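You operate a simulated robot arm through the tools that you are given. There is no shell and no other tool. Be economical: measure what you need, move in short steps, check, and stop when the job is done.

The job below is to be done with a simulated robot arm. You get a single attempt, and the scene is never put back.

TASK
Put two spools of the order card's colour into the sliding tray.
Fine: draw them with the feeder slide, one at a time, and push it back in.

Only the result counts: the job must be done as asked and must still hold three seconds after the hand-in. Knocking over, shifting, dropping, spilling or breaking anything else fails it.

THE ROBOT
A 6-joint arm with a fingered hand, hanging from a carriage that runs on a rail from [-2011, 950] to [232, -109] (x, y) and turns from -6.178 to 5.829 rad about z. Base frame: it is fixed where the carriage stands at the start and does not move with it; the origin is on the floor, on the carriage's upright axis, x ahead of it, y to its left, z up. Units: mm, rad, N and s.
With the tool pointing down near the work surface it reaches from about 100 to 600 mm from the robot's upright axis, wherever it stands. Its first joint turns from -2.897 to 2.897 rad. Places, roughly: black spool (5x5x3 cm) [900, 200, 900]; blue canister [-750, 1000, 750]; box [-750, 1000, 1500]; brake knob [800, -200, 800]; cabinet latch [-600, 700, 1200]; drawer key [900, 0, 700]; inside of the sliding tray [800, -100, 800]; red feeder slide [700, 300, 800]; reel catch [-500, 800, 600]; reel crank [-600, 900, 400]; tally button [1100, 200, 1100]; tally knob [1100, 100, 1100]; white feeder slide [800, 300, 800]. Payload 4 kg.
The tool frame sits at the grasp point between the pads (the TCP): z along the fingers, y along the line on which they close. The tips reach 29 mm beyond it. Largest opening 100 mm; the body of the gripper starts 34 mm behind the TCP. The gripper is a hand of 5 fingers: y runs from the thumb to the fingers, the wrist lies at [-15, -114, -189] in the tool frame.
Orientation is told as [roll, pitch, yaw] about the base's x, y, z axes, in that order, counted from this pose: with the fingers straight down and the wrist toward the robot, the tool's x, y and z point along [0, 1, 0], [1, 0, 0] and [0, 0, -1] of the base frame.

THE INTERFACE
- The arm moves only by the tool apply_moves. Its argument "deltas" is a list of rows, each an object (a shift or turn left out is 0) with "translation": the shift along the tool's x, y, z in mm, a list of three; "delta_rot": the turn, a rotation vector about the tool's x, y, z in rad, a list of three. In form: [{"translation": [tx, ty, tz], "delta_rot": [rx, ry, rz]}, ...]. A call has 1 to 20 rows; each row is the pose to reach, as a shift and turn from the pose commanded when the call began, along the tool's axes at that moment. Rows are played at 5 a second. More than 50 mm and 0.15 rad between two rows, and nothing of the call is played. Where a pose cannot be reached the arm comes as near as it can. A force on the tool above 70 N (or 10 N above the force at the start of the call, whichever is more), or a blocked arm, ends the call early, and 0.2 s more pass. In this call time passes only in rows, and 0.2 s behind the last. The reply holds the time, the measured pose of the TCP, the force on the tool along the base axes, the opening and the grip force, in the units named above and with some noise, with the torque about the TCP (base axes, N m) and any sound that the robot's microphone picked up.
- Cameras (640 x 400 px; columns grow to the right, rows downward): "scene" is now at [227.2, 55.6, 1766.4]; the picture's right is [0.89, -0.46, 0.00], its down [-0.42, -0.80, -0.43] and it looks along [0.20, 0.38, -0.90] (base axes); focal length 277 px, centre (320, 200). "wrist" rides on the gripper at [66, -86, -121] in the tool frame; the picture's right is [-0.76, 0.31, -0.58], its down [-0.59, -0.70, 0.40] and it looks along [-0.28, 0.64, 0.71] (tool axes); focal length 247 px, centre (320, 200). There is no depth. A picture from a camera that has moved, and an enlarged one, comes with that camera's place and axes in the base frame and with its lens.
- camera(camera): a new picture of that camera. It takes no simulated time.
- slide_trunk(by): slides the trunk up (or, below 0, down) by that many mm; the arm and the scene camera ride with it, the base frame stays. It gives what a move gives, with no picture.
- base_move(legs): drives the robot by 1 to 6 legs, each [ahead, left, turn to the left] in mm, mm and rad, along the robot's own axes; the way and the turn of a leg run together, so that a leg with both is an arc; at most 1500 mm and 3.142 rad a leg. The arm and the cameras ride along, it lands a little off, and it stops where it bumps. It keeps to its track: a leg is cut to what the track allows. It gives what a move gives.
- curl_fingers(index, middle, ring, little, thumb_bend, thumb_turn): sets how far each is bent, from 0 (flat) to 1 (curled in); at 0.3 the hand is open as for a grip, at 0.7 the pads meet at the TCP. One left out holds its place. A second passes; each finger stops where it meets its share of the squeeze, and holds until it gets a number again. It is the only way to open and close the hand. It gives what a move gives, with no picture; readings hold the bend of each and the force on index, middle, ring, little, thumb and palm. thumb_turn goes from beside the hand (0) to across from the fingers (1), as for a grip.
- pan_tilt(pan, tilt): turns the head with the scene camera to pan (to the left, within 2.705 rad either way) and tilt (down, from -0.506 to 1.204), counted from straight ahead of the robot. It gives what a move gives.
- inspect(camera, box): a new picture of the part [left, top, right, bottom] of that camera's present view, enlarged. It takes no simulated time.
- hand_in(): hands the job in; it is judged then, once.

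Work in short steps. Places have to be worked out from the pictures, the camera data and where the tool is seen: move nearer, look again, correct. Check each grasp and each placing, and mend what went wrong. You have 120 turns and 90 pictures in all, those below and enlarged ones among them. Open the gripper and draw the arm clear of the work before you hand the job in, unless the task says otherwise; then end with one line.

The tools are called after "Emit:" as name(argument=value, ...) on one line, values as JSON. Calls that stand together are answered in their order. apply_moves: Moves the arm, as the interface text tells. Its arguments: {"type":"object","properties":{"deltas":{"type":"array"}},"required":["deltas"]} The other tools are called the same way: slide_trunk (by) slides the trunk up or down; curl_fingers (index, middle, ring, little, thumb_bend, thumb_turn) moves the fingers one by one; base_move (legs) drives the base; pan_tilt (pan, tilt) turns the head that bears the scene camera; camera (camera) takes a picture; inspect (camera, box) takes an enlarged picture of a part of a camera's view; hand_in () hands the job in.

At the start:

```text
time: 0.0
tool_pos: [394.4, 180.0, 1065.0]
tool_rot: [0.002, 0.001, -0.001]
ft_force: [-0.6, 0.7, -0.5]
torque: [0.0, 0.04, 0.02]
grip_width: 99.9
grasp_force: 0.1
shape: jaw
bend: [0.3, 0.3, 0.3, 0.3, 0.3, 0.98]
finger forces: [0.1, 0.0, 0.0, 0.0, 0.0, 0.1]
trunk travel left (down, up): [-501.0, 99.0]
robot x, y, heading: [-1.0, 1.0, 0.001]
head pan, tilt: [1.089, 1.124]
```

scene: 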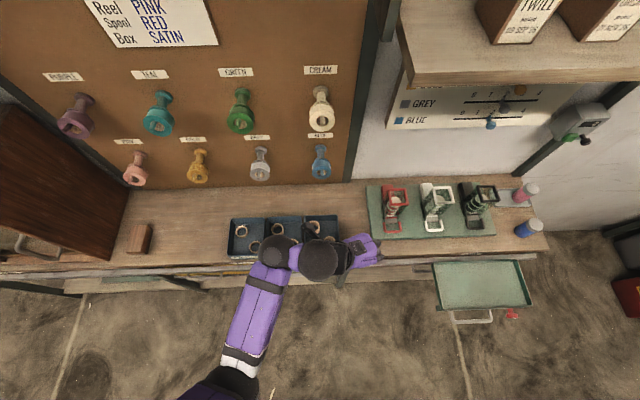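
wrist: 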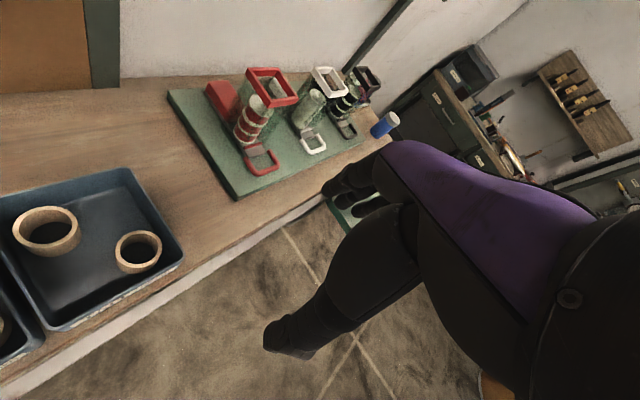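

I'll read the order card and look closely at the feeders.

Emit:
inspect(camera="scene", box=[80, 0, 240, 100])

Emit:
inspect(camera="scene", box=[350, 160, 550, 330])

Emit:
inspect(camera="wrist", box=[160, 50, 420, 220])

```text
4.00 times, centred on (160, 50) of scene
camera zoom: at [227.2, 55.6, 1766.4], right [0.89, -0.46, 0.0], down [-0.42, -0.8, -0.43], along [0.2, 0.38, -0.9], focal length 1108 px, centre (960, 800)
```

zoom: 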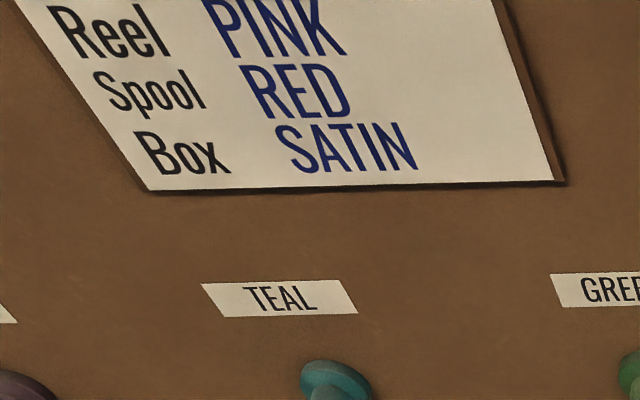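

```text
2.35 times, centred on (450, 245) of scene
camera zoom: at [227.2, 55.6, 1766.4], right [0.89, -0.46, 0.0], down [-0.42, -0.8, -0.43], along [0.2, 0.38, -0.9], focal length 652 px, centre (14, 94)
```

zoom: 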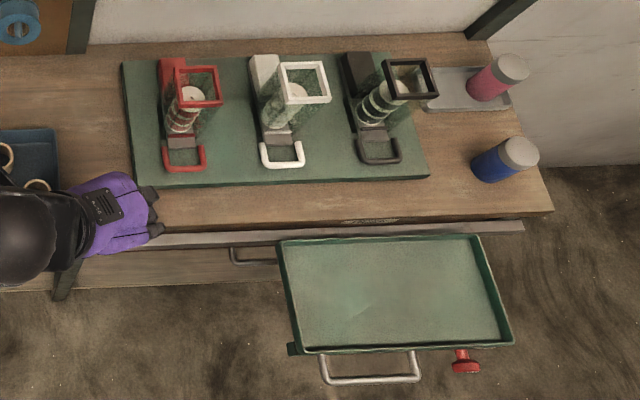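

```text
2.35 times, centred on (290, 135) of wrist
camera zoom: at [310.8, 245.3, 1187.2], right [0.31, -0.76, 0.58], down [-0.7, -0.59, -0.4], along [0.64, -0.28, -0.71], focal length 581 px, centre (391, 353)
```

zoom: 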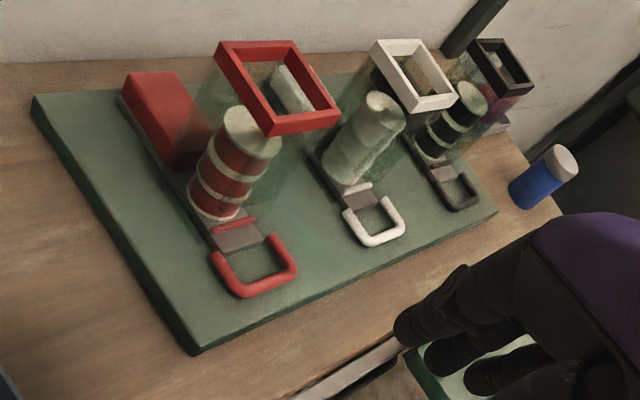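

The card says RED. The red feeder handle works out to about (620, 238, 823) and the tray centre to about (790, -75, 800), so I'll move the carriage along the rail until both are in reach.

Emit:
base_move(legs=[[190, -90, 0]])

Emit:
camera(camera="scene")

Emit:
camera(camera="wrist")

```text
time: 1.6
tool_pos: [583.6, 92.4, 1065.0]
tool_rot: [0.001, -0.001, 0.004]
ft_force: [-0.1, 1.5, -0.1]
torque: [0.01, -0.03, -0.01]
grip_width: 99.4
grasp_force: 0.0
shape: jaw
bend: [0.3, 0.3, 0.3, 0.3, 0.3, 0.98]
finger forces: [0.0, 0.0, 0.0, 0.0, 0.0, 0.0]
trunk travel left (down, up): [-501.0, 99.0]
robot x, y, heading: [188.1, -87.4, 0.005]
head pan, tilt: [1.089, 1.124]
```

```text
84 pictures are left
camera scene: at [415.9, -32.9, 1766.4], right [0.89, -0.46, 0.0], down [-0.41, -0.8, -0.43], along [0.2, 0.38, -0.9], focal length 277 px, centre (320, 200)
```

scene: 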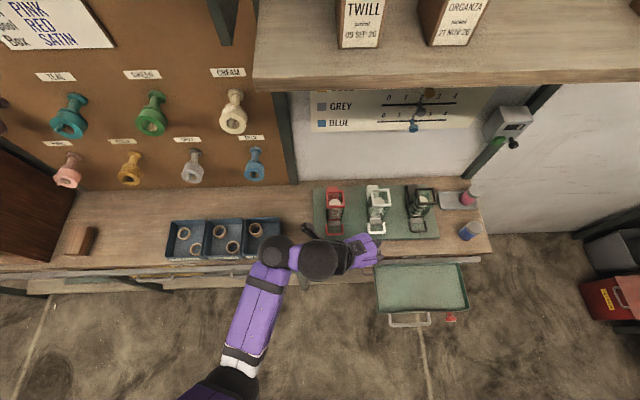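

```text
83 pictures are left
camera wrist: at [498.7, 157.1, 1187.1], right [0.31, -0.76, 0.58], down [-0.7, -0.59, -0.4], along [0.64, -0.28, -0.71], focal length 247 px, centre (320, 200)
```

wrist: 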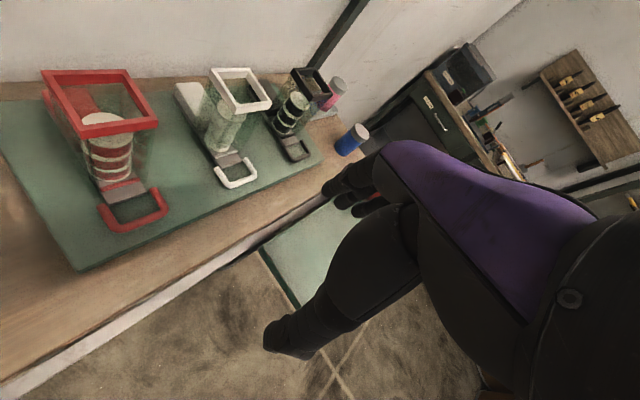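

Now enlarged views of the red feeder, to measure the handle and the tube.

Emit:
inspect(camera="wrist", box=[20, 50, 200, 250])

Emit:
inspect(camera="scene", box=[300, 175, 380, 245])

Emit:
inspect(camera="scene", box=[350, 245, 490, 335])

```text
2.00 times, centred on (110, 150) of wrist
camera zoom: at [498.7, 157.1, 1187.1], right [0.31, -0.76, 0.58], down [-0.7, -0.59, -0.4], along [0.64, -0.28, -0.71], focal length 494 px, centre (740, 300)
```

zoom: 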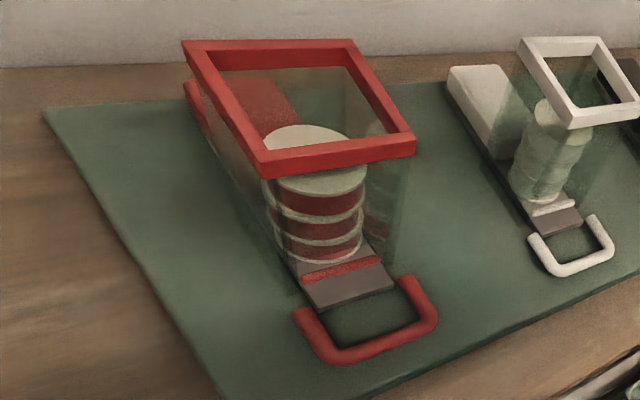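

```text
5.71 times, centred on (340, 210) of scene
camera zoom: at [415.9, -32.9, 1766.4], right [0.89, -0.46, 0.0], down [-0.41, -0.8, -0.43], along [0.2, 0.38, -0.9], focal length 1584 px, centre (206, 143)
```

zoom: 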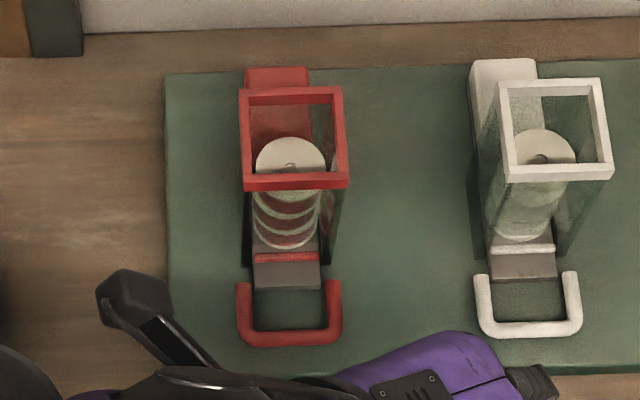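

```text
4.44 times, centred on (420, 290) of scene
camera zoom: at [415.9, -32.9, 1766.4], right [0.89, -0.46, 0.0], down [-0.41, -0.8, -0.43], along [0.2, 0.38, -0.9], focal length 1232 px, centre (-124, -200)
```

zoom: 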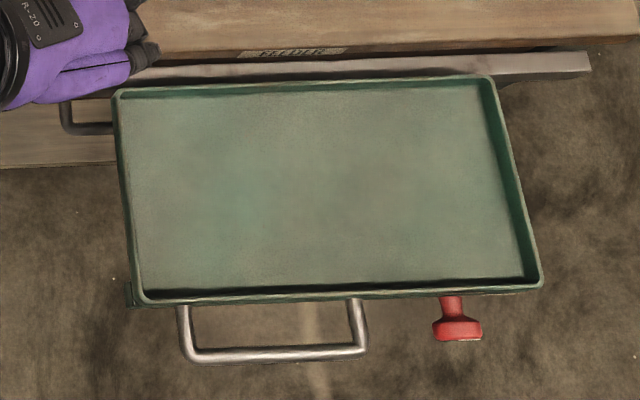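

The red tube holds a stack of red spools. The U-handle is about 66 mm wide at about (607, 224, 825). I'll turn the hand so it closes along the bench and bring it high above, just in front of the handle.

Emit:
apply_moves(deltas=[{"translation": [28, 3, 0], "delta_rot": [0, 0, 0.11]}, {"translation": [56, 7, 0], "delta_rot": [0, 0, 0.22]}, {"translation": [84, 10, 0], "delta_rot": [0, 0, 0.33]}, {"translation": [112, 14, 0], "delta_rot": [0, 0, 0.446]}])

Emit:
camera(camera="wrist")

Emit:
inspect(camera="scene", box=[220, 140, 420, 300])

```text
time: 2.6
tool_pos: [628.1, 209.5, 1020.1]
tool_rot: [0.002, -0.001, -0.444]
ft_force: [-0.2, -1.1, -0.7]
torque: [0.05, -0.05, 0.01]
grip_width: 99.7
grasp_force: 0.1
shape: jaw
bend: [0.3, 0.3, 0.3, 0.3, 0.3, 0.98]
finger forces: [0.1, 0.0, 0.0, 0.1, 0.0, 0.1]
out of reach, approached as far as the arm can: row 1, 2, 3, 4
trunk travel left (down, up): [-501.0, 99.0]
robot x, y, heading: [184.8, -89.5, 0.005]
head pan, tilt: [1.089, 1.124]
```

```text
79 pictures are left
camera wrist: at [579.3, 305.1, 1143.9], right [-0.05, -0.82, 0.58], down [-0.89, -0.23, -0.4], along [0.46, -0.53, -0.71], focal length 247 px, centre (320, 200)
```

wrist: 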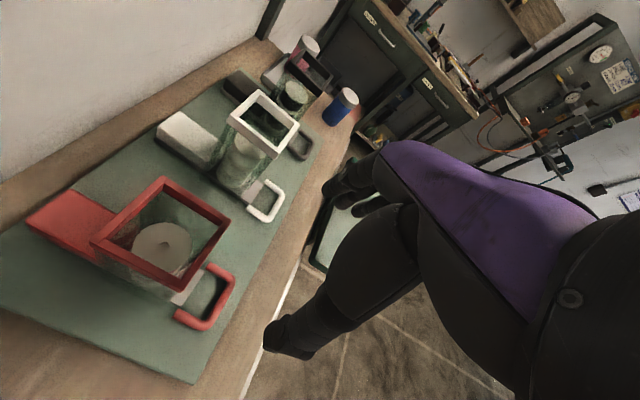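

```text
2.50 times, centred on (320, 220) of scene
camera zoom: at [415.9, -33.1, 1766.4], right [0.89, -0.46, 0.0], down [-0.41, -0.8, -0.43], along [0.2, 0.38, -0.9], focal length 693 px, centre (320, 150)
```

zoom: 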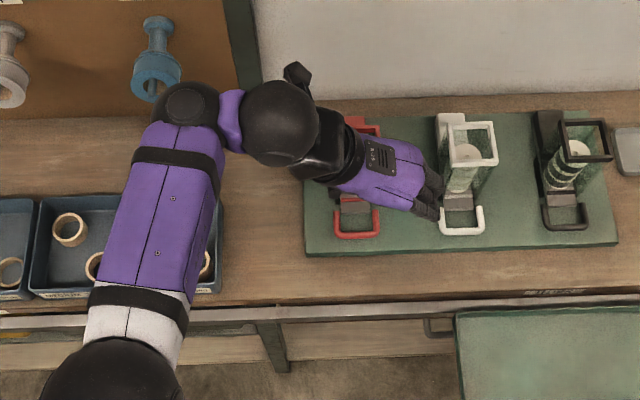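

The arm is at its upper reach here and settled about 45 mm lower. I'll move the carriage to the end of its rail and curl ring and little to learn which side each finger is on.

Emit:
base_move(legs=[[40, -19, 0]])

Emit:
curl_fingers(ring=1, little=1)

Emit:
camera(camera="wrist")

Emit:
inspect(camera="scene", box=[270, 160, 390, 250])

```text
time: 3.5
tool_pos: [665.9, 190.7, 1020.9]
tool_rot: [0.0, 0.001, -0.441]
ft_force: [0.3, -0.3, -0.5]
torque: [-0.01, -0.01, 0.01]
grip_width: 99.7
grasp_force: 0.0
shape: jaw
bend: [0.3, 0.3, 0.3, 0.3, 0.3, 0.98]
finger forces: [0.1, 0.1, 0.1, 0.0, 0.1, 0.0]
trunk travel left (down, up): [-501.0, 99.0]
robot x, y, heading: [228.2, -110.1, -0.0]
head pan, tilt: [1.089, 1.124]
```

```text
time: 4.5
tool_pos: [667.9, 191.9, 1021.5]
tool_rot: [0.003, -0.001, -0.441]
ft_force: [-0.2, -0.6, 0.6]
torque: [-0.01, -0.03, -0.03]
grip_width: 98.3
grasp_force: 0.1
shape: fingers
bend: [0.3, 0.3, 1.0, 1.0, 0.3, 0.98]
finger forces: [0.0, 0.1, 0.1, 0.0, 0.0, 0.0]
trunk travel left (down, up): [-501.0, 99.0]
robot x, y, heading: [227.8, -107.6, 0.005]
head pan, tilt: [1.089, 1.124]
```

```text
77 pictures are left
camera wrist: at [618.1, 286.7, 1143.8], right [-0.05, -0.82, 0.58], down [-0.89, -0.23, -0.4], along [0.46, -0.53, -0.71], focal length 247 px, centre (320, 200)
```

wrist: 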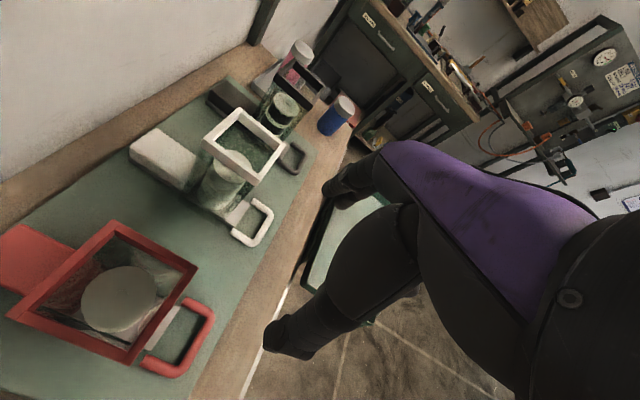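

```text
4.44 times, centred on (330, 205) of scene
camera zoom: at [455.0, -51.2, 1766.4], right [0.89, -0.46, 0.0], down [-0.41, -0.8, -0.43], along [0.2, 0.38, -0.9], focal length 1232 px, centre (276, 178)
```

zoom: 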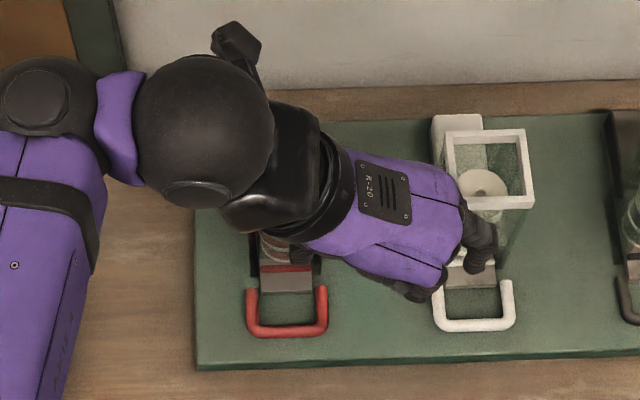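

Index and middle are on the wall side of the hand, and the handle bar centre measures (612, 222, 824), with the tube front at n≈510 and its top at z≈951. I'll move over the handle with a slight tilt and start going down.

Emit:
apply_moves(deltas=[{"translation": [0, -30, 10], "delta_rot": [0, 0.12, 0]}, {"translation": [0, -64, 20], "delta_rot": [0, 0.25, 0]}])

Emit:
curl_fingers(ring=0.3)

```text
time: 5.1
tool_pos: [608.1, 218.9, 1000.2]
tool_rot: [0.252, 0.0, -0.441]
ft_force: [0.7, 0.6, 0.0]
torque: [-0.02, 0.05, -0.02]
grip_width: 98.4
grasp_force: 0.0
shape: fingers
bend: [0.3, 0.3, 1.0, 1.0, 0.3, 0.98]
finger forces: [0.0, 0.0, 0.1, 0.1, 0.1, 0.0]
trunk travel left (down, up): [-501.0, 99.0]
robot x, y, heading: [229.7, -105.0, 0.005]
head pan, tilt: [1.089, 1.124]
```

```text
time: 6.1
tool_pos: [608.5, 218.5, 999.7]
tool_rot: [0.251, -0.001, -0.441]
ft_force: [0.8, -0.5, -0.3]
torque: [-0.04, 0.0, 0.02]
grip_width: 98.5
grasp_force: 0.1
shape: fingers
bend: [0.3, 0.3, 0.3, 1.0, 0.3, 0.98]
finger forces: [0.0, 0.0, 0.0, 0.0, 0.0, 0.0]
trunk travel left (down, up): [-501.0, 99.0]
robot x, y, heading: [230.6, -108.2, 0.003]
head pan, tilt: [1.089, 1.124]
```

Deltas follow the measured pose. Going down about 110 mm, then a look.

Emit:
apply_moves(deltas=[{"translation": [-6, 1, 37]}, {"translation": [-12, 1, 73]}, {"translation": [-17.5, 1.5, 109]}])

Emit:
camera(camera="wrist")

Emit:
inspect(camera="scene", box=[240, 170, 360, 260])

```text
time: 6.9
tool_pos: [613.9, 229.1, 892.2]
tool_rot: [0.252, 0.0, -0.44]
ft_force: [-0.1, 0.8, -0.3]
torque: [-0.04, 0.01, -0.03]
grip_width: 98.4
grasp_force: 0.2
shape: fingers
bend: [0.3, 0.3, 0.3, 1.0, 0.3, 0.98]
finger forces: [0.0, 0.0, 0.0, 0.0, 0.0, 0.0]
trunk travel left (down, up): [-501.0, 99.0]
robot x, y, heading: [232.2, -106.3, 0.006]
head pan, tilt: [1.089, 1.124]
```

```text
75 pictures are left
camera wrist: at [550.8, 296.4, 1027.5], right [-0.1, -0.92, 0.37], down [-0.84, -0.13, -0.53], along [0.54, -0.36, -0.76], focal length 247 px, centre (320, 200)
```

wrist: 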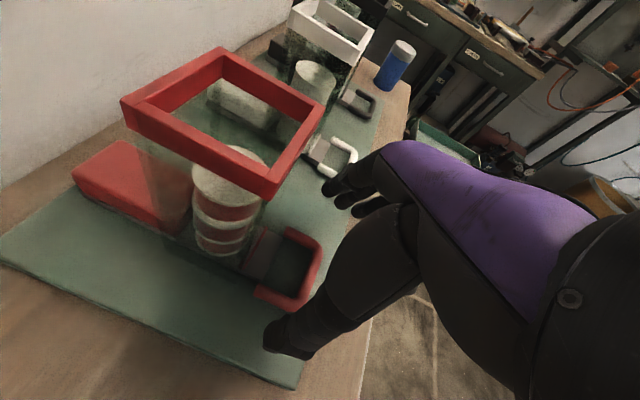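

```text
4.44 times, centred on (300, 215) of scene
camera zoom: at [455.0, -51.2, 1766.4], right [0.89, -0.46, 0.0], down [-0.41, -0.8, -0.43], along [0.2, 0.38, -0.9], focal length 1232 px, centre (409, 133)
```

zoom: 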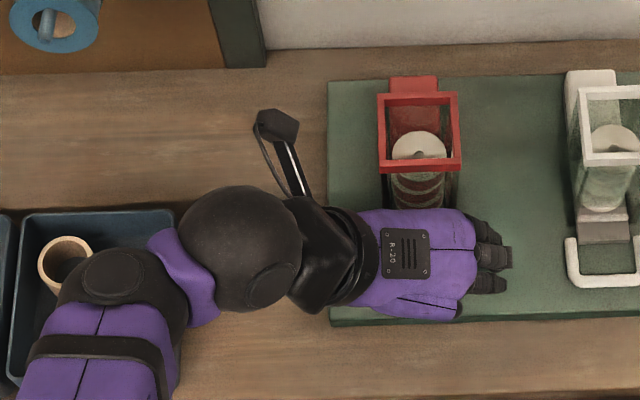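

The handle sits between thumb and fingers. I'll lower the rest in two stages while watching the force.

Emit:
apply_moves(deltas=[{"translation": [-1, 1, 15]}, {"translation": [-3, 1, 30]}, {"translation": [-4, 1, 38]}, {"translation": [-5, 1, 44]}])

Emit:
camera(camera="wrist")

```text
time: 7.9
tool_pos: [619.4, 234.9, 849.6]
tool_rot: [0.254, -0.003, -0.441]
ft_force: [-4.4, -1.6, 14.5]
torque: [-0.61, -0.64, -0.26]
grip_width: 98.7
grasp_force: 7.2
shape: fingers
bend: [0.3, 0.3, 0.3, 1.0, 0.3, 0.98]
finger forces: [0.0, 11.3, 3.4, 0.0, 0.0, 0.0]
trunk travel left (down, up): [-501.0, 99.0]
robot x, y, heading: [231.4, -110.3, 0.006]
head pan, tilt: [1.089, 1.124]
```

```text
73 pictures are left
camera wrist: at [556.3, 301.1, 985.3], right [-0.1, -0.92, 0.37], down [-0.84, -0.12, -0.54], along [0.54, -0.36, -0.76], focal length 247 px, centre (320, 200)
```

wrist: 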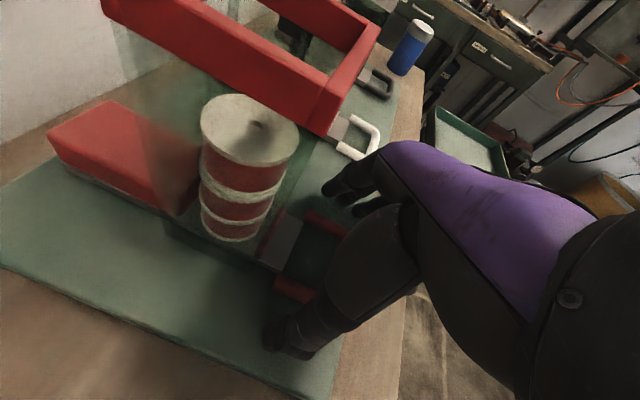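

Middle and ring have just touched the base plate. I'll lift 4 mm, then close middle, ring and thumb on the sides of the handle.

Emit:
apply_moves(deltas=[{"translation": [1, 0, -4]}])

Emit:
curl_fingers(middle=0.55, ring=0.55, thumb_bend=0.55)

Emit:
camera(camera="wrist")

```text
time: 8.3
tool_pos: [616.8, 232.4, 851.1]
tool_rot: [0.251, -0.001, -0.441]
ft_force: [-1.0, 0.2, -0.1]
torque: [0.0, 0.03, 0.01]
grip_width: 98.4
grasp_force: 0.0
shape: fingers
bend: [0.3, 0.3, 0.3, 1.0, 0.3, 0.98]
finger forces: [0.0, 0.0, 0.1, 0.1, 0.0, 0.0]
trunk travel left (down, up): [-501.0, 99.0]
robot x, y, heading: [231.6, -108.6, 0.005]
head pan, tilt: [1.089, 1.124]
```

```text
time: 9.3
tool_pos: [622.5, 235.1, 855.5]
tool_rot: [0.256, -0.004, -0.442]
ft_force: [-5.4, -7.8, 50.0]
torque: [-1.94, -1.46, -0.03]
grip_width: 84.1
grasp_force: 29.8
shape: fingers
bend: [0.3, 0.47, 0.45, 1.0, 0.47, 0.98]
finger forces: [0.0, 22.1, 28.5, 0.0, 8.9, 0.0]
trunk travel left (down, up): [-501.0, 99.0]
robot x, y, heading: [224.6, -104.0, -0.002]
head pan, tilt: [1.089, 1.124]
```

```text
72 pictures are left
camera wrist: at [558.7, 301.8, 990.8], right [-0.1, -0.92, 0.37], down [-0.83, -0.12, -0.54], along [0.54, -0.36, -0.76], focal length 247 px, centre (320, 200)
```

wrist: 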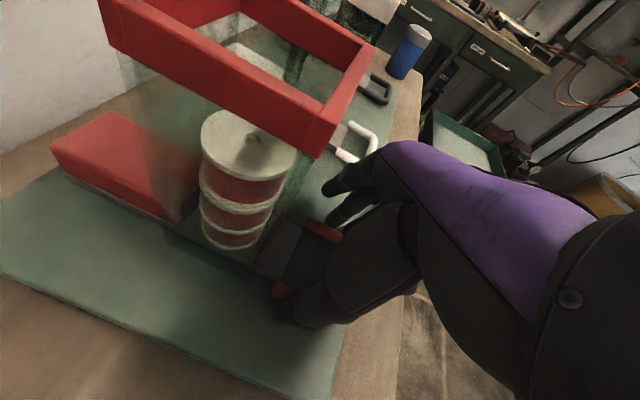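

Curling drives the tips down into the plate (50 N upward). I'll open, raise about 9 mm and close again.

Emit:
curl_fingers(middle=0.3, ring=0.3, thumb_bend=0.3)

Emit:
apply_moves(deltas=[{"translation": [2.5, 0, -9.5]}])

Emit:
curl_fingers(middle=0.5, ring=0.5, thumb_bend=0.5)

Emit:
camera(camera="wrist")

```text
time: 10.3
tool_pos: [616.0, 234.3, 853.9]
tool_rot: [0.254, 0.0, -0.442]
ft_force: [-12.5, -3.2, 43.3]
torque: [-1.78, -0.93, -0.6]
grip_width: 98.3
grasp_force: 21.5
shape: fingers
bend: [0.3, 0.3, 0.32, 1.0, 0.3, 0.98]
finger forces: [0.1, 0.0, 42.7, 0.0, 0.0, 0.0]
trunk travel left (down, up): [-501.0, 99.0]
robot x, y, heading: [225.8, -105.8, 0.005]
head pan, tilt: [1.089, 1.124]
```

```text
time: 10.7
tool_pos: [616.9, 232.3, 858.2]
tool_rot: [0.246, 0.002, -0.44]
ft_force: [-0.2, 0.2, 0.2]
torque: [-0.06, 0.01, 0.0]
grip_width: 98.4
grasp_force: 0.1
shape: fingers
bend: [0.3, 0.3, 0.3, 1.0, 0.3, 0.98]
finger forces: [0.0, 0.0, 0.0, 0.1, 0.0, 0.0]
trunk travel left (down, up): [-501.0, 99.0]
robot x, y, heading: [224.1, -108.8, 0.003]
head pan, tilt: [1.089, 1.124]
```

```text
time: 11.7
tool_pos: [616.2, 233.0, 860.7]
tool_rot: [0.249, 0.0, -0.443]
ft_force: [-1.4, -1.1, -0.3]
torque: [-0.01, 0.05, 0.02]
grip_width: 79.7
grasp_force: 1.7
shape: fingers
bend: [0.3, 0.48, 0.5, 1.0, 0.47, 0.98]
finger forces: [0.1, 1.5, 0.0, 0.1, 2.1, 0.0]
trunk travel left (down, up): [-501.0, 99.0]
robot x, y, heading: [228.3, -108.0, 0.001]
head pan, tilt: [1.089, 1.124]
```

```text
71 pictures are left
camera wrist: at [555.2, 299.6, 996.4], right [-0.1, -0.92, 0.37], down [-0.84, -0.13, -0.53], along [0.54, -0.36, -0.76], focal length 247 px, centre (320, 200)
```

wrist: 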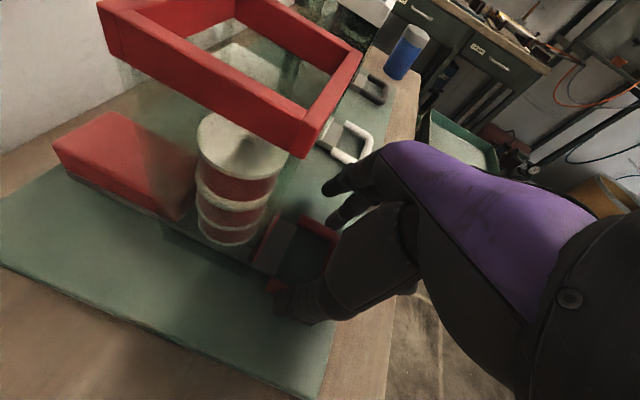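

Thumb and middle now touch the handle sides with no vertical load, so I'll squeeze harder.

Emit:
curl_fingers(middle=0.65, ring=0.65, thumb_bend=0.65)

Emit:
inspect(camera="wrist", box=[200, 130, 440, 360])

```text
time: 12.7
tool_pos: [618.0, 231.6, 861.9]
tool_rot: [0.251, 0.0, -0.443]
ft_force: [-0.6, -5.7, 9.9]
torque: [-0.09, 0.16, 0.17]
grip_width: 79.0
grasp_force: 12.2
shape: fingers
bend: [0.3, 0.52, 0.62, 1.0, 0.53, 0.98]
finger forces: [0.1, 9.2, 3.0, 0.1, 11.3, 0.0]
trunk travel left (down, up): [-501.0, 99.0]
robot x, y, heading: [228.3, -107.8, 0.005]
head pan, tilt: [1.089, 1.124]
```

```text
1.74 times, centred on (320, 245) of wrist
camera zoom: at [555.9, 299.2, 996.7], right [-0.1, -0.92, 0.37], down [-0.84, -0.13, -0.53], along [0.54, -0.36, -0.76], focal length 430 px, centre (320, 122)
```

zoom: 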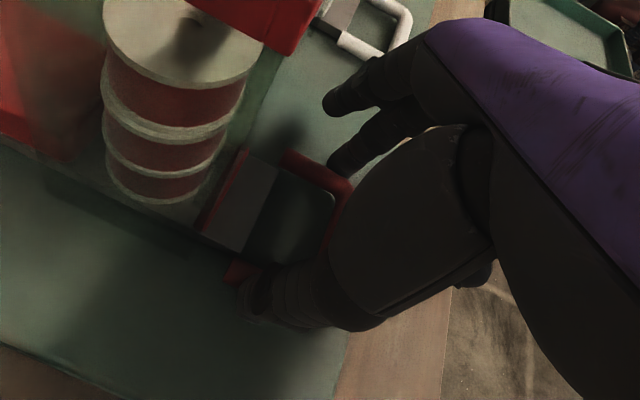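

The grip on the handle is about 10 N. I'll pull towards the front in 10 mm steps and see whether it follows.

Emit:
apply_moves(deltas=[{"translation": [-9.7, 0, -2.5]}, {"translation": [-19.4, 0, -4.9]}, {"translation": [-29, 0, -7.4]}, {"translation": [-38.8, 0, -9.9]}])

Emit:
camera(camera="wrist")

Emit:
inspect(camera="scene", box=[260, 170, 360, 260])

```text
time: 13.7
tool_pos: [600.3, 197.1, 861.5]
tool_rot: [0.256, 0.0, -0.442]
ft_force: [-0.5, -0.1, 12.3]
torque: [0.05, 0.09, 0.22]
grip_width: 77.9
grasp_force: 11.4
shape: fingers
bend: [0.3, 0.51, 0.65, 1.0, 0.54, 0.97]
finger forces: [0.1, 10.3, 0.2, 0.1, 12.0, 0.0]
trunk travel left (down, up): [-501.0, 99.0]
robot x, y, heading: [224.9, -108.0, 0.006]
head pan, tilt: [1.089, 1.124]
```

```text
69 pictures are left
camera wrist: at [538.5, 264.8, 996.5], right [-0.1, -0.92, 0.37], down [-0.84, -0.12, -0.53], along [0.54, -0.36, -0.76], focal length 247 px, centre (320, 200)
```

wrist: 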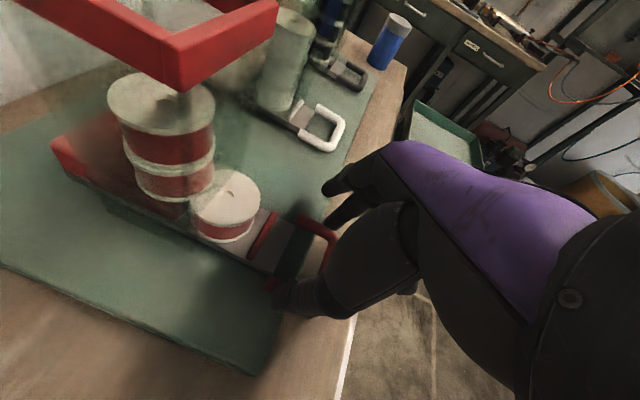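

```text
4.44 times, centred on (310, 215) of scene
camera zoom: at [455.2, -51.0, 1766.6], right [0.89, -0.46, 0.0], down [-0.41, -0.8, -0.43], along [0.2, 0.38, -0.9], focal length 1232 px, centre (364, 133)
```

zoom: 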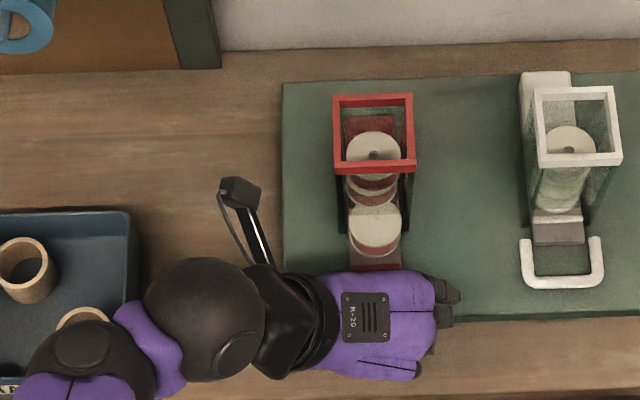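

It slides well, and one red spool is coming out. I'll keep pulling to the end of its travel.

Emit:
apply_moves(deltas=[{"translation": [-7.8, 0, -2]}, {"translation": [-15.5, 0, -4]}, {"translation": [-23.3, 0, -5.9]}, {"translation": [-29, 0, -7.4]}])

Emit:
camera(camera="wrist")

Emit:
inspect(camera="scene", box=[260, 170, 360, 260])

```text
time: 14.7
tool_pos: [586.5, 170.4, 862.2]
tool_rot: [0.252, 0.0, -0.441]
ft_force: [1.3, 1.8, 5.6]
torque: [0.09, -0.02, 0.07]
grip_width: 76.1
grasp_force: 7.1
shape: fingers
bend: [0.3, 0.52, 0.65, 1.0, 0.54, 0.95]
finger forces: [0.0, 6.3, 0.0, 0.0, 7.2, 0.0]
trunk travel left (down, up): [-501.0, 99.0]
robot x, y, heading: [229.6, -106.2, 0.001]
head pan, tilt: [1.089, 1.124]
```

```text
67 pictures are left
camera wrist: at [525.7, 237.0, 997.1], right [-0.1, -0.92, 0.37], down [-0.84, -0.13, -0.53], along [0.54, -0.36, -0.76], focal length 247 px, centre (320, 200)
```

wrist: 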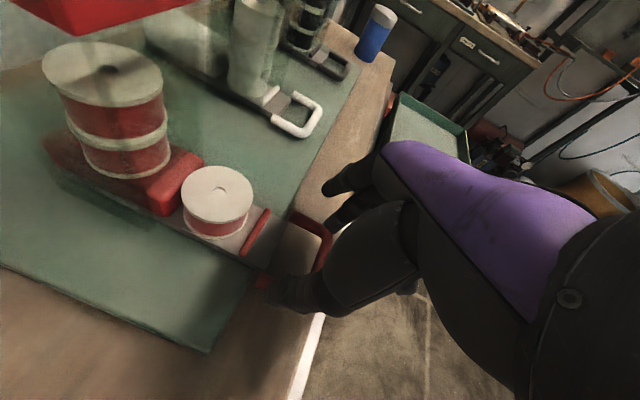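

```text
4.44 times, centred on (310, 215) of scene
camera zoom: at [455.1, -50.9, 1766.4], right [0.89, -0.46, 0.0], down [-0.41, -0.8, -0.43], along [0.2, 0.38, -0.9], focal length 1232 px, centre (364, 133)
```

zoom: 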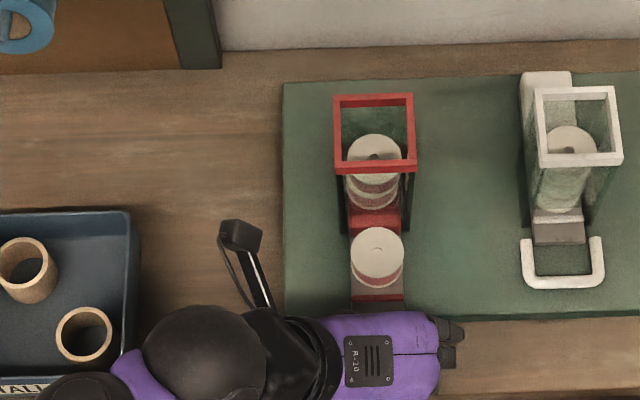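

The spool is out, with its top centre at about (621, 240, 857) and 25 mm or more clear of the tube. I'll open the fingers, rise a little, move over the spool with more tilt, and look.

Emit:
curl_fingers(middle=0.3, ring=0.3, thumb_bend=0.3)

Emit:
apply_moves(deltas=[{"translation": [6.2, 0, -24]}, {"translation": [28, 1, -18], "delta_rot": [0, 0.05, 0]}, {"translation": [52, 1, -12], "delta_rot": [0, 0.1, 0]}, {"translation": [77, 1.5, -6], "delta_rot": [0, 0.15, 0]}])

Emit:
camera(camera="wrist")

Emit:
inspect(camera="scene", box=[260, 170, 360, 260])

```text
time: 15.7
tool_pos: [587.8, 170.0, 862.5]
tool_rot: [0.251, 0.0, -0.441]
ft_force: [0.2, -0.1, 0.3]
torque: [0.0, -0.01, 0.01]
grip_width: 98.5
grasp_force: 0.2
shape: fingers
bend: [0.3, 0.3, 0.3, 1.0, 0.3, 0.98]
finger forces: [0.0, 0.0, 0.1, 0.0, 0.0, 0.0]
trunk travel left (down, up): [-501.0, 99.0]
robot x, y, heading: [222.8, -107.4, 0.001]
head pan, tilt: [1.089, 1.124]
```

```text
time: 16.7
tool_pos: [619.4, 235.3, 886.4]
tool_rot: [0.401, 0.001, -0.444]
ft_force: [0.4, 0.3, 0.8]
torque: [0.04, -0.02, 0.01]
grip_width: 98.1
grasp_force: 0.0
shape: fingers
bend: [0.3, 0.3, 0.3, 1.0, 0.3, 0.98]
finger forces: [0.0, 0.1, 0.0, 0.0, 0.0, 0.1]
trunk travel left (down, up): [-501.0, 99.0]
robot x, y, heading: [228.4, -109.1, 0.003]
head pan, tilt: [1.089, 1.124]
```

```text
65 pictures are left
camera wrist: at [548.9, 284.0, 1025.4], right [-0.12, -0.96, 0.24], down [-0.8, -0.05, -0.6], along [0.59, -0.26, -0.77], focal length 247 px, centre (320, 200)
```

wrist: 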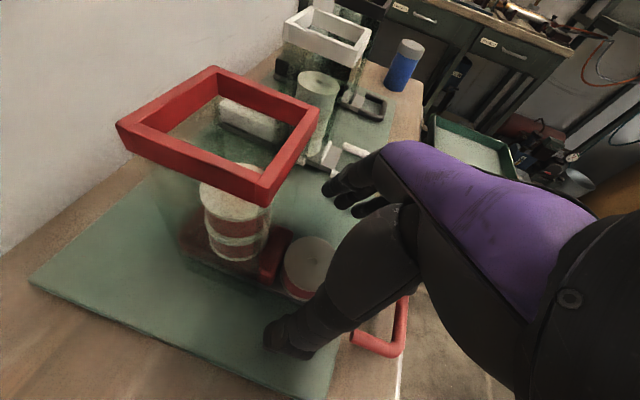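

```text
4.44 times, centred on (310, 215) of scene
camera zoom: at [454.9, -51.3, 1766.4], right [0.89, -0.46, 0.0], down [-0.41, -0.8, -0.43], along [0.2, 0.38, -0.9], focal length 1232 px, centre (364, 133)
```

zoom: 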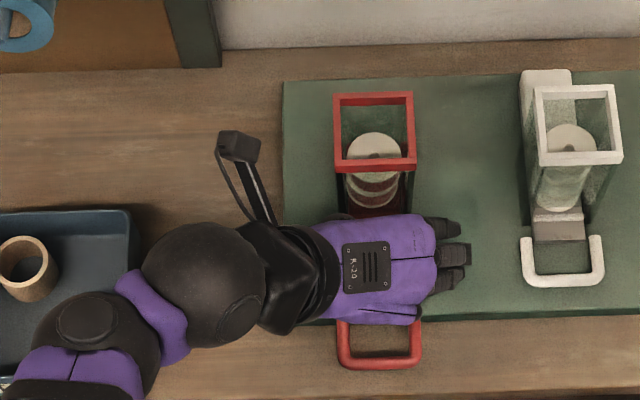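

TCP is at u≈459, n≈477, as planned, so I'll lower about 24 mm around the spool and close.

Emit:
apply_moves(deltas=[{"translation": [-4.7, 0, 11]}, {"translation": [-9.3, 0, 22]}])

Emit:
curl_fingers(middle=0.55, ring=0.55, thumb_bend=0.55)

Emit:
inspect(camera="wrist", box=[180, 130, 420, 360])

```text
time: 17.3
tool_pos: [618.9, 232.8, 861.4]
tool_rot: [0.402, 0.0, -0.441]
ft_force: [1.0, -0.4, 0.6]
torque: [0.01, 0.03, -0.03]
grip_width: 98.4
grasp_force: 0.1
shape: fingers
bend: [0.3, 0.3, 0.3, 1.0, 0.3, 0.98]
finger forces: [0.0, 0.0, 0.0, 0.0, 0.0, 0.0]
trunk travel left (down, up): [-501.0, 99.0]
robot x, y, heading: [230.9, -108.0, 0.001]
head pan, tilt: [1.089, 1.124]
```

```text
time: 18.3
tool_pos: [619.6, 234.7, 861.8]
tool_rot: [0.403, -0.001, -0.442]
ft_force: [-0.9, 0.2, 1.0]
torque: [0.0, 0.0, 0.02]
grip_width: 68.3
grasp_force: 1.0
shape: fingers
bend: [0.3, 0.55, 0.55, 1.0, 0.55, 0.98]
finger forces: [0.0, 0.2, 0.0, 0.0, 0.2, 0.1]
trunk travel left (down, up): [-501.0, 99.0]
robot x, y, heading: [228.7, -107.2, 0.003]
head pan, tilt: [1.089, 1.124]
```

```text
1.74 times, centred on (300, 245) of wrist
camera zoom: at [548.5, 281.8, 1000.6], right [-0.12, -0.96, 0.24], down [-0.8, -0.05, -0.6], along [0.59, -0.26, -0.77], focal length 430 px, centre (355, 122)
```

zoom: 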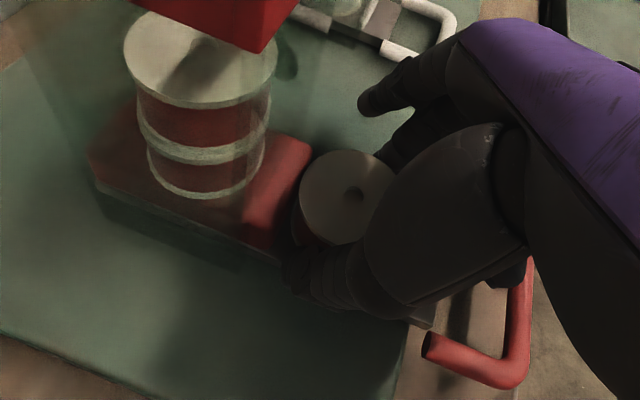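

Thumb and fingers straddle the spool, so I'll close the rest of the way.

Emit:
curl_fingers(middle=0.75, ring=0.75, thumb_bend=0.75)

Emit:
inspect(camera="wrist", box=[180, 130, 420, 360])

```text
time: 19.3
tool_pos: [623.4, 231.2, 862.5]
tool_rot: [0.402, -0.001, -0.442]
ft_force: [10.4, -6.0, -0.2]
torque: [-0.21, -0.38, 0.18]
grip_width: 61.2
grasp_force: 17.3
shape: fingers
bend: [0.3, 0.58, 0.64, 1.0, 0.66, 0.95]
finger forces: [0.1, 13.0, 9.8, 0.0, 11.8, 0.0]
trunk travel left (down, up): [-501.0, 99.0]
robot x, y, heading: [227.3, -108.0, 0.001]
head pan, tilt: [1.089, 1.124]
```

```text
1.74 times, centred on (300, 245) of wrist
camera zoom: at [550.7, 280.7, 1000.9], right [-0.12, -0.96, 0.24], down [-0.8, -0.05, -0.6], along [0.59, -0.26, -0.77], focal length 430 px, centre (355, 122)
```

zoom: 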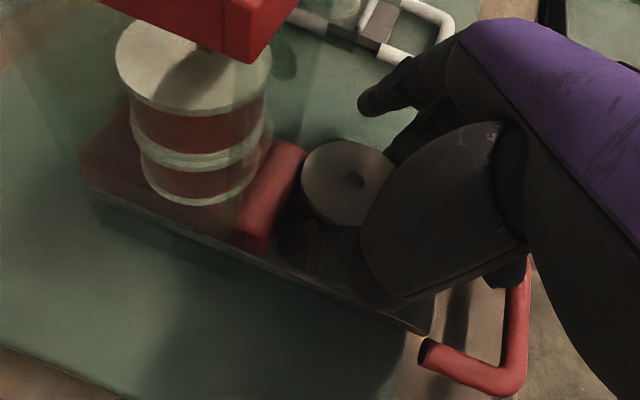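

The grip is firm, with three contacts of about 10–13 N. I'll lift straight up 40 mm and check.

Emit:
apply_moves(deltas=[{"translation": [4, 0, -9]}, {"translation": [8, 0, -18]}, {"translation": [16, 0, -37]}])

Emit:
camera(camera="wrist")

```text
time: 20.1
tool_pos: [621.1, 234.9, 902.7]
tool_rot: [0.4, 0.001, -0.439]
ft_force: [0.0, -0.8, -0.9]
torque: [-0.02, -0.01, 0.0]
grip_width: 59.8
grasp_force: 12.5
shape: fingers
bend: [0.3, 0.58, 0.72, 1.0, 0.66, 0.94]
finger forces: [0.0, 11.8, 0.5, 0.1, 12.2, 0.1]
trunk travel left (down, up): [-501.0, 99.0]
robot x, y, heading: [225.9, -108.0, 0.005]
head pan, tilt: [1.089, 1.124]
```

```text
61 pictures are left
camera wrist: at [550.5, 283.5, 1041.8], right [-0.12, -0.97, 0.24], down [-0.8, -0.05, -0.6], along [0.59, -0.26, -0.77], focal length 247 px, centre (320, 200)
```

wrist: 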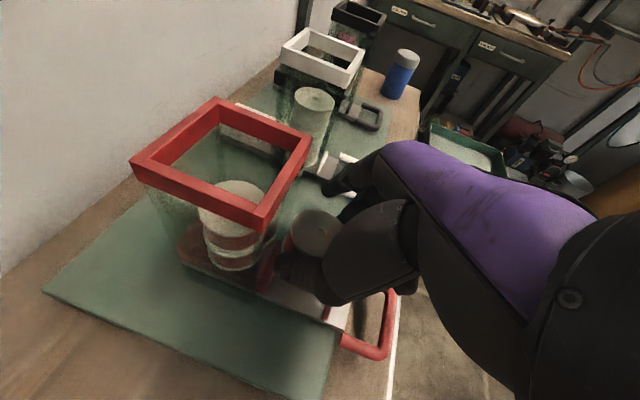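

The spool is held between middle and thumb. I'll carry it at a safe height out in front of the bench and over the tray.

Emit:
apply_moves(deltas=[{"translation": [-37.5, 0, -26.7]}, {"translation": [-75.1, 0, -53.4]}, {"translation": [-102.7, 30, -65.1]}, {"translation": [-125.8, 65, -74.8]}, {"translation": [-144.2, 105, -82.6]}, {"translation": [-162.6, 145, -90.4]}, {"translation": [-182.9, 185, -98.9]}, {"translation": [-182.9, 230, -98.9]}, {"translation": [-182.9, 265, -98.9]}, {"translation": [-182.9, 300, -98.9]}])

Emit:
camera(camera="wrist")

Emit:
camera(camera="scene")

```text
time: 22.3
tool_pos: [805.8, -79.0, 922.0]
tool_rot: [0.403, 0.0, -0.442]
ft_force: [0.1, -1.4, -0.2]
torque: [0.01, -0.04, -0.01]
grip_width: 59.3
grasp_force: 11.8
shape: fingers
bend: [0.3, 0.58, 0.72, 1.0, 0.67, 0.94]
finger forces: [0.0, 12.0, 0.1, 0.0, 12.1, 0.1]
trunk travel left (down, up): [-501.0, 99.0]
robot x, y, heading: [229.2, -110.3, 0.006]
head pan, tilt: [1.089, 1.124]
```

```text
60 pictures are left
camera wrist: at [735.5, -31.4, 1060.8], right [-0.12, -0.96, 0.24], down [-0.8, -0.05, -0.6], along [0.59, -0.26, -0.77], focal length 247 px, centre (320, 200)
```

wrist: 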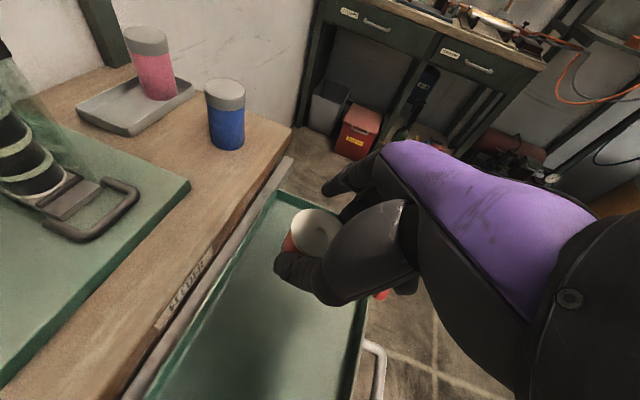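

```text
59 pictures are left
camera scene: at [455.0, -51.2, 1766.4], right [0.89, -0.46, 0.0], down [-0.41, -0.8, -0.43], along [0.2, 0.38, -0.9], focal length 277 px, centre (320, 200)
```

scene: 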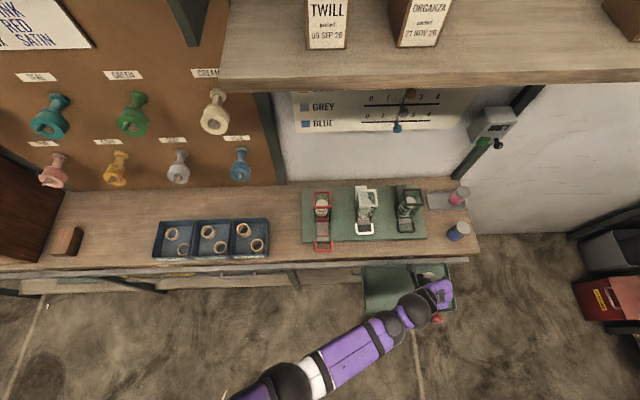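

It's over the tray at u≈762, where the tray spans u 594–876 and n 198–345. I'll lower 60 mm and look again.

Emit:
apply_moves(deltas=[{"translation": [-7.8, 0, 18.4]}, {"translation": [-15.6, 0, 36.8]}, {"translation": [-23.3, 0, 55.3]}])

Emit:
camera(camera="wrist")

Emit:
inspect(camera="scene", box=[350, 240, 480, 330])

```text
time: 23.1
tool_pos: [806.6, -81.3, 862.2]
tool_rot: [0.403, 0.002, -0.442]
ft_force: [-0.1, 0.3, 0.7]
torque: [-0.01, -0.03, -0.01]
grip_width: 59.2
grasp_force: 12.2
shape: fingers
bend: [0.3, 0.58, 0.72, 1.0, 0.67, 0.94]
finger forces: [0.1, 12.1, 0.1, 0.1, 12.2, 0.1]
trunk travel left (down, up): [-501.0, 99.0]
robot x, y, heading: [224.4, -107.3, 0.0]
head pan, tilt: [1.089, 1.124]
```

```text
58 pictures are left
camera wrist: at [734.8, -32.4, 1001.4], right [-0.12, -0.96, 0.24], down [-0.8, -0.05, -0.6], along [0.59, -0.26, -0.77], focal length 247 px, centre (320, 200)
```

wrist: 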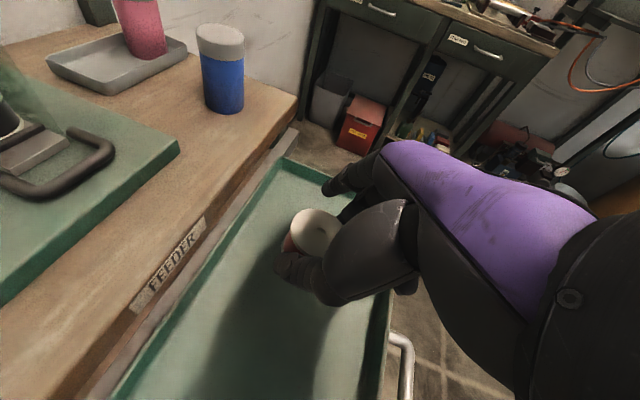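

```text
4.44 times, centred on (415, 285) of scene
camera zoom: at [455.0, -51.2, 1766.4], right [0.89, -0.46, 0.0], down [-0.41, -0.8, -0.43], along [0.2, 0.38, -0.9], focal length 1232 px, centre (-102, -178)
```

zoom: 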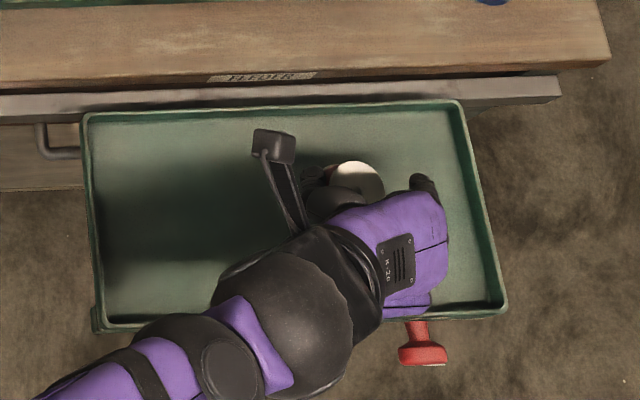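

Clear of the rims. Lowering further in 6–8 mm steps and watching for contact.

Emit:
apply_moves(deltas=[{"translation": [-3.9, 0, 9.2]}, {"translation": [-7.8, 0, 18.4]}, {"translation": [-10, 0, 24]}, {"translation": [-12.4, 0, 29.5]}, {"translation": [-14.8, 0, 35]}])

Emit:
camera(camera="wrist")

```text
time: 24.3
tool_pos: [800.1, -79.5, 828.9]
tool_rot: [0.402, -0.002, -0.441]
ft_force: [0.3, 1.0, -0.5]
torque: [0.02, -0.01, 0.01]
grip_width: 59.6
grasp_force: 11.6
shape: fingers
bend: [0.3, 0.58, 0.72, 1.0, 0.67, 0.94]
finger forces: [0.1, 12.2, 0.1, 0.1, 12.1, 0.1]
out of reach, approached as far as the arm can: row 5
trunk travel left (down, up): [-501.0, 99.0]
robot x, y, heading: [229.7, -108.8, 0.006]
head pan, tilt: [1.089, 1.124]
```

```text
56 pictures are left
camera wrist: at [729.0, -31.0, 967.7], right [-0.12, -0.96, 0.24], down [-0.8, -0.05, -0.6], along [0.59, -0.26, -0.77], focal length 247 px, centre (320, 200)
```

wrist: 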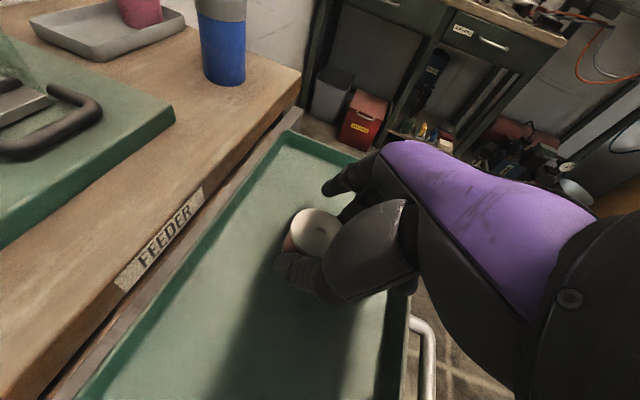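

The arm is at its downward reach, so I'll lower with the trunk in small steps instead.

Emit:
slide_trunk(by=-15)

Emit:
inspect(camera="wrist", box=[180, 130, 420, 330])

Emit:
camera(camera="scene")

```text
time: 25.0
tool_pos: [803.0, -80.2, 815.8]
tool_rot: [0.404, -0.005, -0.441]
ft_force: [-1.2, -3.3, 14.4]
torque: [-0.34, -0.27, -0.07]
grip_width: 60.2
grasp_force: 20.8
shape: fingers
bend: [0.3, 0.58, 0.72, 1.0, 0.66, 0.93]
finger forces: [0.0, 28.3, 0.1, 0.0, 13.9, 0.0]
trunk travel left (down, up): [-486.0, 114.0]
robot x, y, heading: [226.8, -110.0, 0.002]
head pan, tilt: [1.089, 1.124]
```

```text
2.00 times, centred on (300, 230) of wrist
camera zoom: at [731.7, -32.1, 954.8], right [-0.12, -0.96, 0.24], down [-0.8, -0.05, -0.6], along [0.59, -0.26, -0.76], focal length 494 px, centre (360, 140)
```

zoom: 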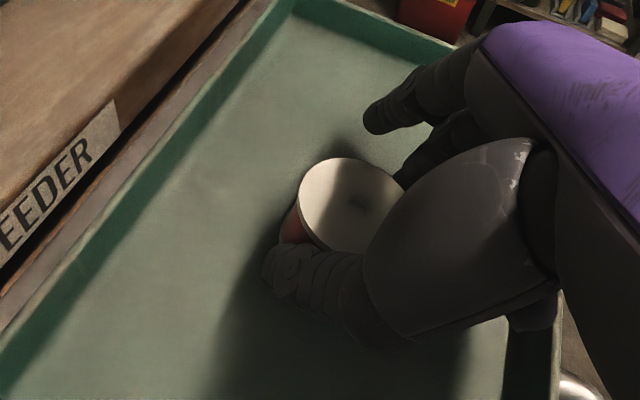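

```text
54 pictures are left
camera scene: at [455.3, -51.5, 1751.7], right [0.89, -0.46, 0.0], down [-0.41, -0.8, -0.43], along [0.2, 0.38, -0.9], focal length 277 px, centre (320, 200)
```

scene: 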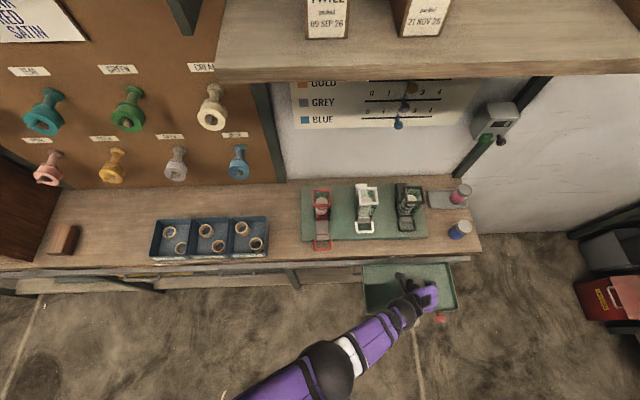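

Contact with the tray floor at TCP z≈816. I'll release gently.

Emit:
curl_fingers(middle=0.5, ring=0.5, thumb_bend=0.5)

Emit:
curl_fingers(middle=0.3, ring=0.3, thumb_bend=0.3)

Emit:
inspect(camera="wrist", box=[180, 130, 420, 330])

```text
time: 26.0
tool_pos: [802.7, -80.7, 815.4]
tool_rot: [0.401, -0.001, -0.441]
ft_force: [-5.1, -2.3, 23.5]
torque: [-0.51, -0.11, -0.17]
grip_width: 73.9
grasp_force: 11.7
shape: fingers
bend: [0.3, 0.5, 0.72, 1.0, 0.5, 0.97]
finger forces: [0.1, 8.5, 14.6, 0.0, 0.1, 0.1]
trunk travel left (down, up): [-486.0, 114.0]
robot x, y, heading: [228.3, -106.7, 0.006]
head pan, tilt: [1.089, 1.124]
```

```text
time: 27.0
tool_pos: [799.7, -78.4, 814.6]
tool_rot: [0.401, 0.001, -0.442]
ft_force: [-3.1, 0.9, 11.1]
torque: [-0.24, -0.06, -0.06]
grip_width: 98.6
grasp_force: 5.8
shape: fingers
bend: [0.3, 0.3, 0.75, 1.0, 0.3, 0.97]
finger forces: [0.0, 0.1, 11.2, 0.1, 0.0, 0.0]
trunk travel left (down, up): [-486.0, 114.0]
robot x, y, heading: [226.9, -104.7, 0.0]
head pan, tilt: [1.089, 1.124]
```

```text
2.00 times, centred on (300, 230) of wrist
camera zoom: at [729.1, -30.7, 952.8], right [-0.12, -0.96, 0.24], down [-0.8, -0.05, -0.6], along [0.59, -0.26, -0.77], focal length 494 px, centre (360, 140)
```

zoom: 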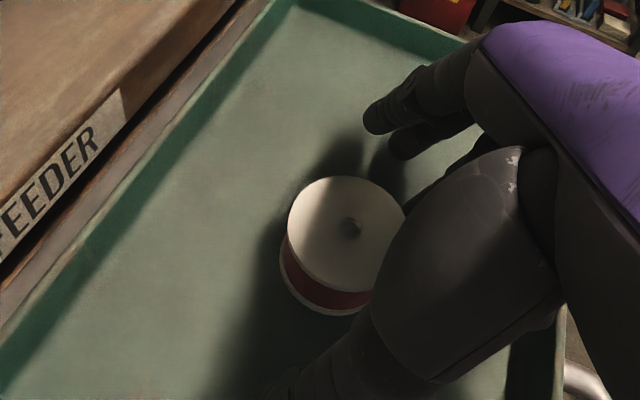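

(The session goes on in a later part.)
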